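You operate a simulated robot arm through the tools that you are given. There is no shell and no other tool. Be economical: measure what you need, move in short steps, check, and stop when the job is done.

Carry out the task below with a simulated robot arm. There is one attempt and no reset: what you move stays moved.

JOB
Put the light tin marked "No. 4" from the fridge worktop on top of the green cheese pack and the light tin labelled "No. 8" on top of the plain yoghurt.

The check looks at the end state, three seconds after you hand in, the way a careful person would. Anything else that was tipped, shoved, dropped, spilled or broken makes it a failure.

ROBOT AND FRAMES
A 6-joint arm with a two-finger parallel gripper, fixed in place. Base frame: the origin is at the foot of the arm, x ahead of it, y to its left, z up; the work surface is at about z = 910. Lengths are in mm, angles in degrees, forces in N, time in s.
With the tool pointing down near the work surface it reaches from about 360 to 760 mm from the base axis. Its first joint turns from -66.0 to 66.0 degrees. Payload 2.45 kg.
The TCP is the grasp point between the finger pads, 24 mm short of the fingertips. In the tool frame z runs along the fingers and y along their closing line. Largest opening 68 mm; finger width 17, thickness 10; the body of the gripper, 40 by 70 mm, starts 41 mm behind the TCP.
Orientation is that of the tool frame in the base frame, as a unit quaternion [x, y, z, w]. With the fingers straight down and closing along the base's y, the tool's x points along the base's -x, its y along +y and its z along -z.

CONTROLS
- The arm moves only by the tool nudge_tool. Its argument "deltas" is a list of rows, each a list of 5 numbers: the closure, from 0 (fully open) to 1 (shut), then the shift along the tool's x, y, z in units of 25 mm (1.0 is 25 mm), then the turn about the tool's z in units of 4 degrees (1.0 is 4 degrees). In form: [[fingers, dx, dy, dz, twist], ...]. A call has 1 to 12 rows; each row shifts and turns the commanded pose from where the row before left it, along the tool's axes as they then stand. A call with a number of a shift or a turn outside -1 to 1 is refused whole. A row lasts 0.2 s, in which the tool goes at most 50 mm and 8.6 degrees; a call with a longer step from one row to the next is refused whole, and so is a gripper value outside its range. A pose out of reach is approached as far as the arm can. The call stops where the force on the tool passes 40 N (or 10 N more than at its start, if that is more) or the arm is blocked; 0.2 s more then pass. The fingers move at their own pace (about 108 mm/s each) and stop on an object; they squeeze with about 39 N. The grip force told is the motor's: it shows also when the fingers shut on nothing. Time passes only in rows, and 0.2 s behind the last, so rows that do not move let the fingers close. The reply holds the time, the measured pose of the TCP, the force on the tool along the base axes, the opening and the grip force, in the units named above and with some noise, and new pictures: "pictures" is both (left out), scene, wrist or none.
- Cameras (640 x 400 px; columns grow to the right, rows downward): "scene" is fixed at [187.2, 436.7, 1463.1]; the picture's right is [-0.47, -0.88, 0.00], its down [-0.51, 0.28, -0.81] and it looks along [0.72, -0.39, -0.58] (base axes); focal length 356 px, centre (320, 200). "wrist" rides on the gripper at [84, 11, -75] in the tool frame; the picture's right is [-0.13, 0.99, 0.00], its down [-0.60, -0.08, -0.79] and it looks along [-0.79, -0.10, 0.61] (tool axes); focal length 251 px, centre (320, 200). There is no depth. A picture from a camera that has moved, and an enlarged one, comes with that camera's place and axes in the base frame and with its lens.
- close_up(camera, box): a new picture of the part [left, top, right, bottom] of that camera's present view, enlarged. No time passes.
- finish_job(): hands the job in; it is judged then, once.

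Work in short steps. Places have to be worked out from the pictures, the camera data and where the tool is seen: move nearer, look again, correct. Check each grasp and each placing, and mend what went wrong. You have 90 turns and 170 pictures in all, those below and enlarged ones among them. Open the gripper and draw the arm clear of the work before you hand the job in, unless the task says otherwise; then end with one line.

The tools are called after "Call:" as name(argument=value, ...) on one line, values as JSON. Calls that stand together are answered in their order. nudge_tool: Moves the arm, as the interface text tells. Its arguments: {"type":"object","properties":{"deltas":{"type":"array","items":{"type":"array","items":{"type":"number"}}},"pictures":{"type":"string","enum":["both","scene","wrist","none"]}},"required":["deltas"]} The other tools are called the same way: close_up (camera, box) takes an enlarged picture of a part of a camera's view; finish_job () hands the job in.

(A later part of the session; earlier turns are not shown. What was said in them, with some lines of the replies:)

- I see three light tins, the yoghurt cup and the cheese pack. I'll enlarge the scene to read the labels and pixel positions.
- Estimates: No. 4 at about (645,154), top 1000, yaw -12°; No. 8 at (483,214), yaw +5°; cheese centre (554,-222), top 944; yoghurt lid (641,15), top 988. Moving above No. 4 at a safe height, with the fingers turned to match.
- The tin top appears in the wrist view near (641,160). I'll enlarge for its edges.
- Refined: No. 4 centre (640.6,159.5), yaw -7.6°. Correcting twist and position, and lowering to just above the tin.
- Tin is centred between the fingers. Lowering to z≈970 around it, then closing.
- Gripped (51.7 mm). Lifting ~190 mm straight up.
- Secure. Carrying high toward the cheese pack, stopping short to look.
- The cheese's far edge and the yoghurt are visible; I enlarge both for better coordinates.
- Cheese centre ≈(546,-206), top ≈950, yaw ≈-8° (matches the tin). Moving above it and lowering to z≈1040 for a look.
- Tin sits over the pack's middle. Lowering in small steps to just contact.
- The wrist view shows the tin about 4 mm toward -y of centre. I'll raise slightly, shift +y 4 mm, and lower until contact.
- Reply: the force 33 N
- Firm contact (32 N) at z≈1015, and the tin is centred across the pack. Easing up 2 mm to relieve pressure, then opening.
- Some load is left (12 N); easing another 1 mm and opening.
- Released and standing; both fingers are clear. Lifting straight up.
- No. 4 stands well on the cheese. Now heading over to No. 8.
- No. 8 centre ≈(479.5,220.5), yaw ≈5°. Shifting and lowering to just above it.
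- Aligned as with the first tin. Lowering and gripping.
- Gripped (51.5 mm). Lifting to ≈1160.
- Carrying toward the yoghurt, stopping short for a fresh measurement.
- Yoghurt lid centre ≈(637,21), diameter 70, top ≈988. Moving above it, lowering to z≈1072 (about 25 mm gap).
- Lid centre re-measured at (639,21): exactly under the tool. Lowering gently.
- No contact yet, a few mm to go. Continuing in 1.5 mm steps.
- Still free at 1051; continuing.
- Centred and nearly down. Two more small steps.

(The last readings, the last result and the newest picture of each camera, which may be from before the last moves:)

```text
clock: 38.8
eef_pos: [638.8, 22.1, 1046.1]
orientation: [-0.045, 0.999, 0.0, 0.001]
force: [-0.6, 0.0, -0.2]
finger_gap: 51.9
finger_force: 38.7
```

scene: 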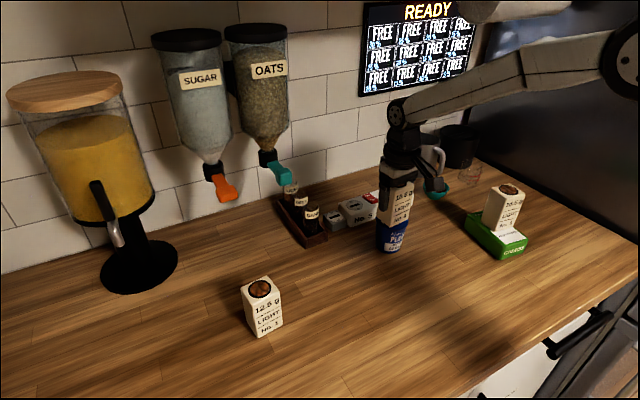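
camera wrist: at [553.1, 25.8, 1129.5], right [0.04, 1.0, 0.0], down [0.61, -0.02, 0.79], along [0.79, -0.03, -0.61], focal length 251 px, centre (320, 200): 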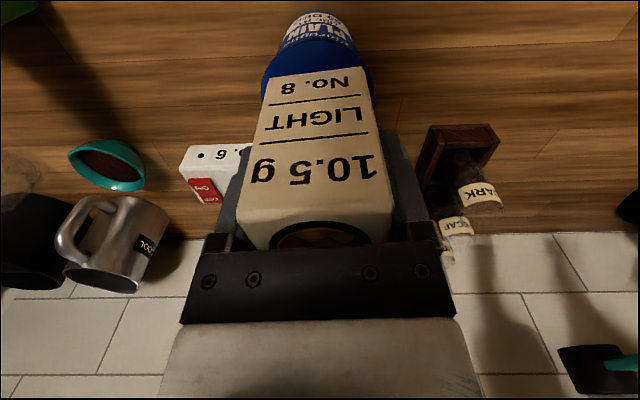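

Still no load; continuing.

Call:
nudge_tool(deltas=[[1, 0, 0, 0.05, 0], [1, 0, 0, 0, 0]], pictures="none")

Call:
nudge_tool(deltas=[[1, 0, 0, 0.05, 0], [1, 0, 0, 0, 0]], pictures="none")

Call:
close_up(camera="scene", box=[360, 190, 430, 260])

```text
clock: 39.4
eef_pos: [637.0, 22.0, 1047.2]
orientation: [-0.045, 0.999, -0.001, 0.0]
force: [0.5, 0.8, -2.1]
finger_gap: 51.6
finger_force: 38.7
```

```text
clock: 40.0
eef_pos: [637.5, 20.4, 1044.9]
orientation: [-0.044, 0.999, 0.0, 0.0]
force: [-3.1, 0.1, 8.3]
finger_gap: 51.8
finger_force: 38.9
```

```text
5.71 times, centred on (395, 225) of scene
camera zoom: at [186.9, 436.7, 1463.2], right [-0.47, -0.88, 0.0], down [-0.51, 0.28, -0.81], along [0.72, -0.39, -0.58], focal length 2035 px, centre (-109, 57)
```

zoom: 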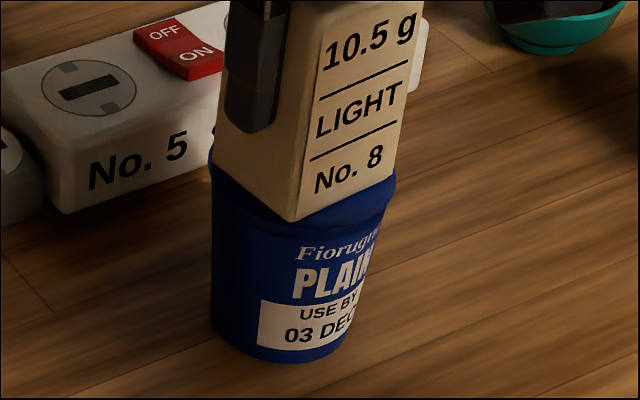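

Contact (8 N). Opening the fingers gently.

Call:
nudge_tool(deltas=[[0.8, 0, 0, 0, 0], [0.5, 0, 0, 0, 0], [0, 0, 0, 0, 0], [0, 0, 0, 0, 0]])

Call:
close_up(camera="scene", box=[340, 150, 440, 270])

```text
clock: 41.0
eef_pos: [637.8, 21.4, 1042.6]
orientation: [-0.044, 0.999, 0.0, -0.001]
force: [-0.2, -0.3, 0.6]
finger_gap: 68.2
finger_force: 0.1
camera wrist: at [553.4, 25.6, 1118.8], right [0.04, 1.0, 0.0], down [0.61, -0.02, 0.79], along [0.79, -0.03, -0.61], focal length 251 px, centre (320, 200)
```

scene: 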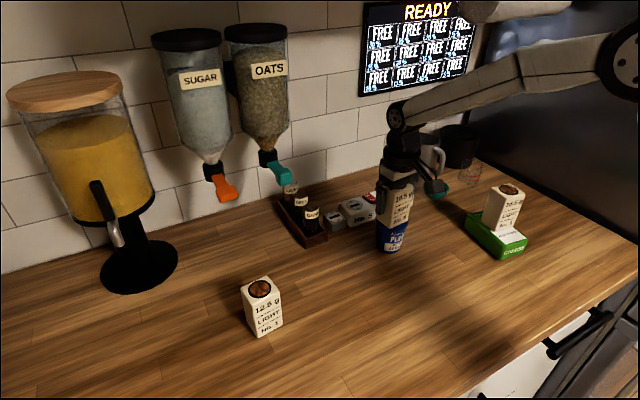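
wrist: 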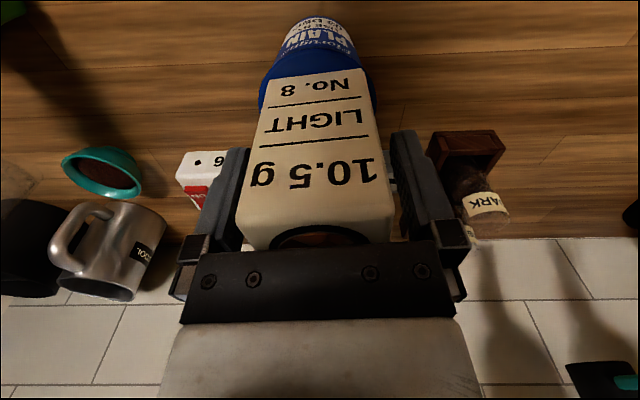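

```text
3.33 times, centred on (390, 210) of scene
camera zoom: at [187.2, 436.7, 1463.1], right [-0.47, -0.88, 0.0], down [-0.51, 0.28, -0.81], along [0.72, -0.39, -0.58], focal length 1187 px, centre (87, 167)
```

zoom: 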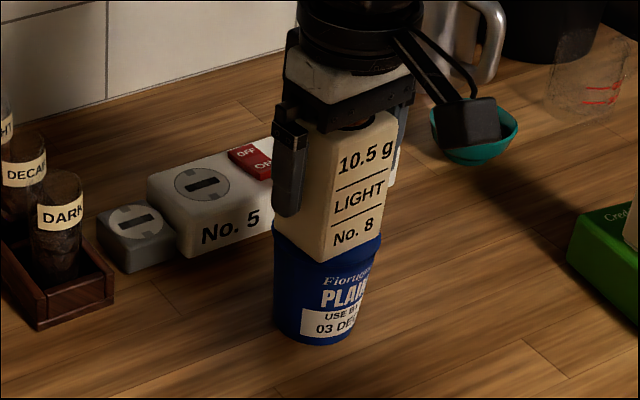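

Released and standing, fingers clear on both sides. Lifting straight up.

Call:
nudge_tool(deltas=[[0, 0, 0, -0.3, 0], [0, 0, 0, -0.5, 0], [0, 0, 0, -0.8, 0], [0, 0, 0, -0.9, 0], [0, 0, 0, -0.9, 0], [0, 0, 0, -0.9, 0], [0, 0, 0, -0.6, 0], [0, 0.8, 0, 0, 0], [0, 1, 0, 0, 0], [0, 1, 0, 0, 0], [0, 1, 0, 0, 0], [0, 0, 0, 0, 0]])

Call:
close_up(camera="scene", box=[340, 150, 540, 270])

```text
clock: 43.6
eef_pos: [543.5, 13.1, 1166.4]
orientation: [-0.045, 0.999, 0.0, 0.0]
force: [0.2, -1.0, 0.0]
finger_gap: 68.0
finger_force: 0.0
camera wrist: at [459.2, 17.3, 1241.8], right [0.04, 1.0, 0.0], down [0.61, -0.02, 0.79], along [0.79, -0.03, -0.61], focal length 251 px, centre (320, 200)
```

scene: 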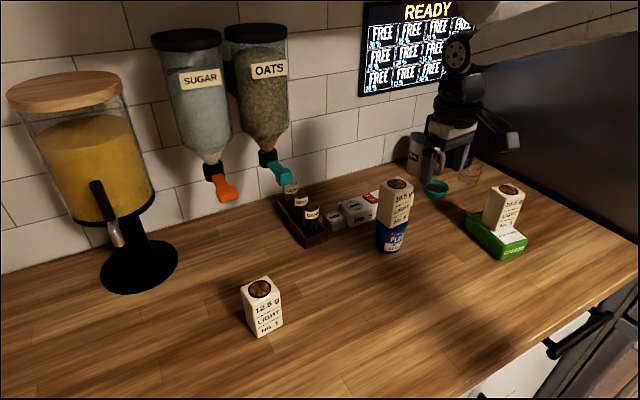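
wrist: 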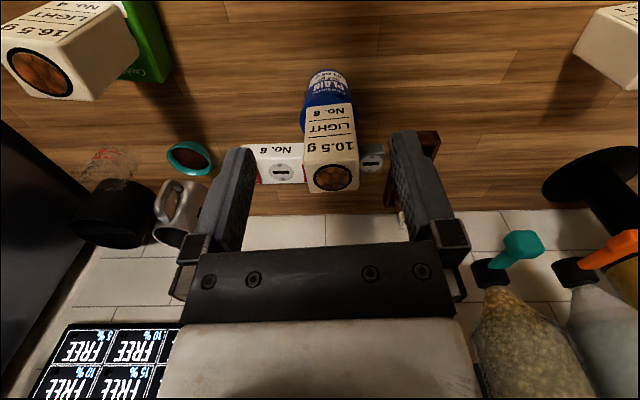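

```text
3.20 times, centred on (440, 210) of scene
camera zoom: at [187.2, 436.7, 1463.1], right [-0.47, -0.88, 0.0], down [-0.51, 0.28, -0.81], along [0.72, -0.39, -0.58], focal length 1140 px, centre (-64, 168)
```

zoom: 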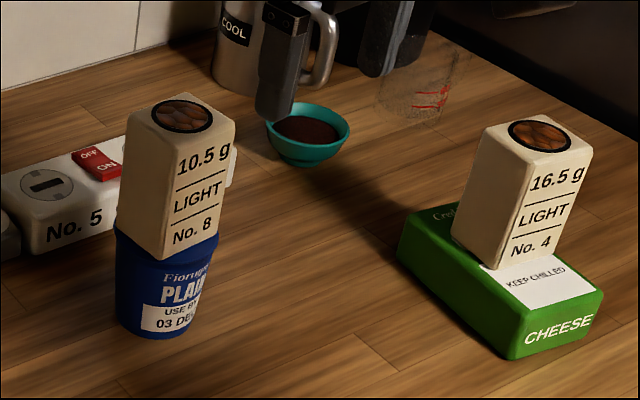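

Both tins stand upright on their targets, nothing else has moved, and the arm is clear with the gripper open. Handing in.

Call:
finish_job()

```text
The job is handed in.
```

Tin No. 4 now stands on the green cheese pack and tin No. 8 on the plain yoghurt. In the last pictures both were upright and nothing else had moved.
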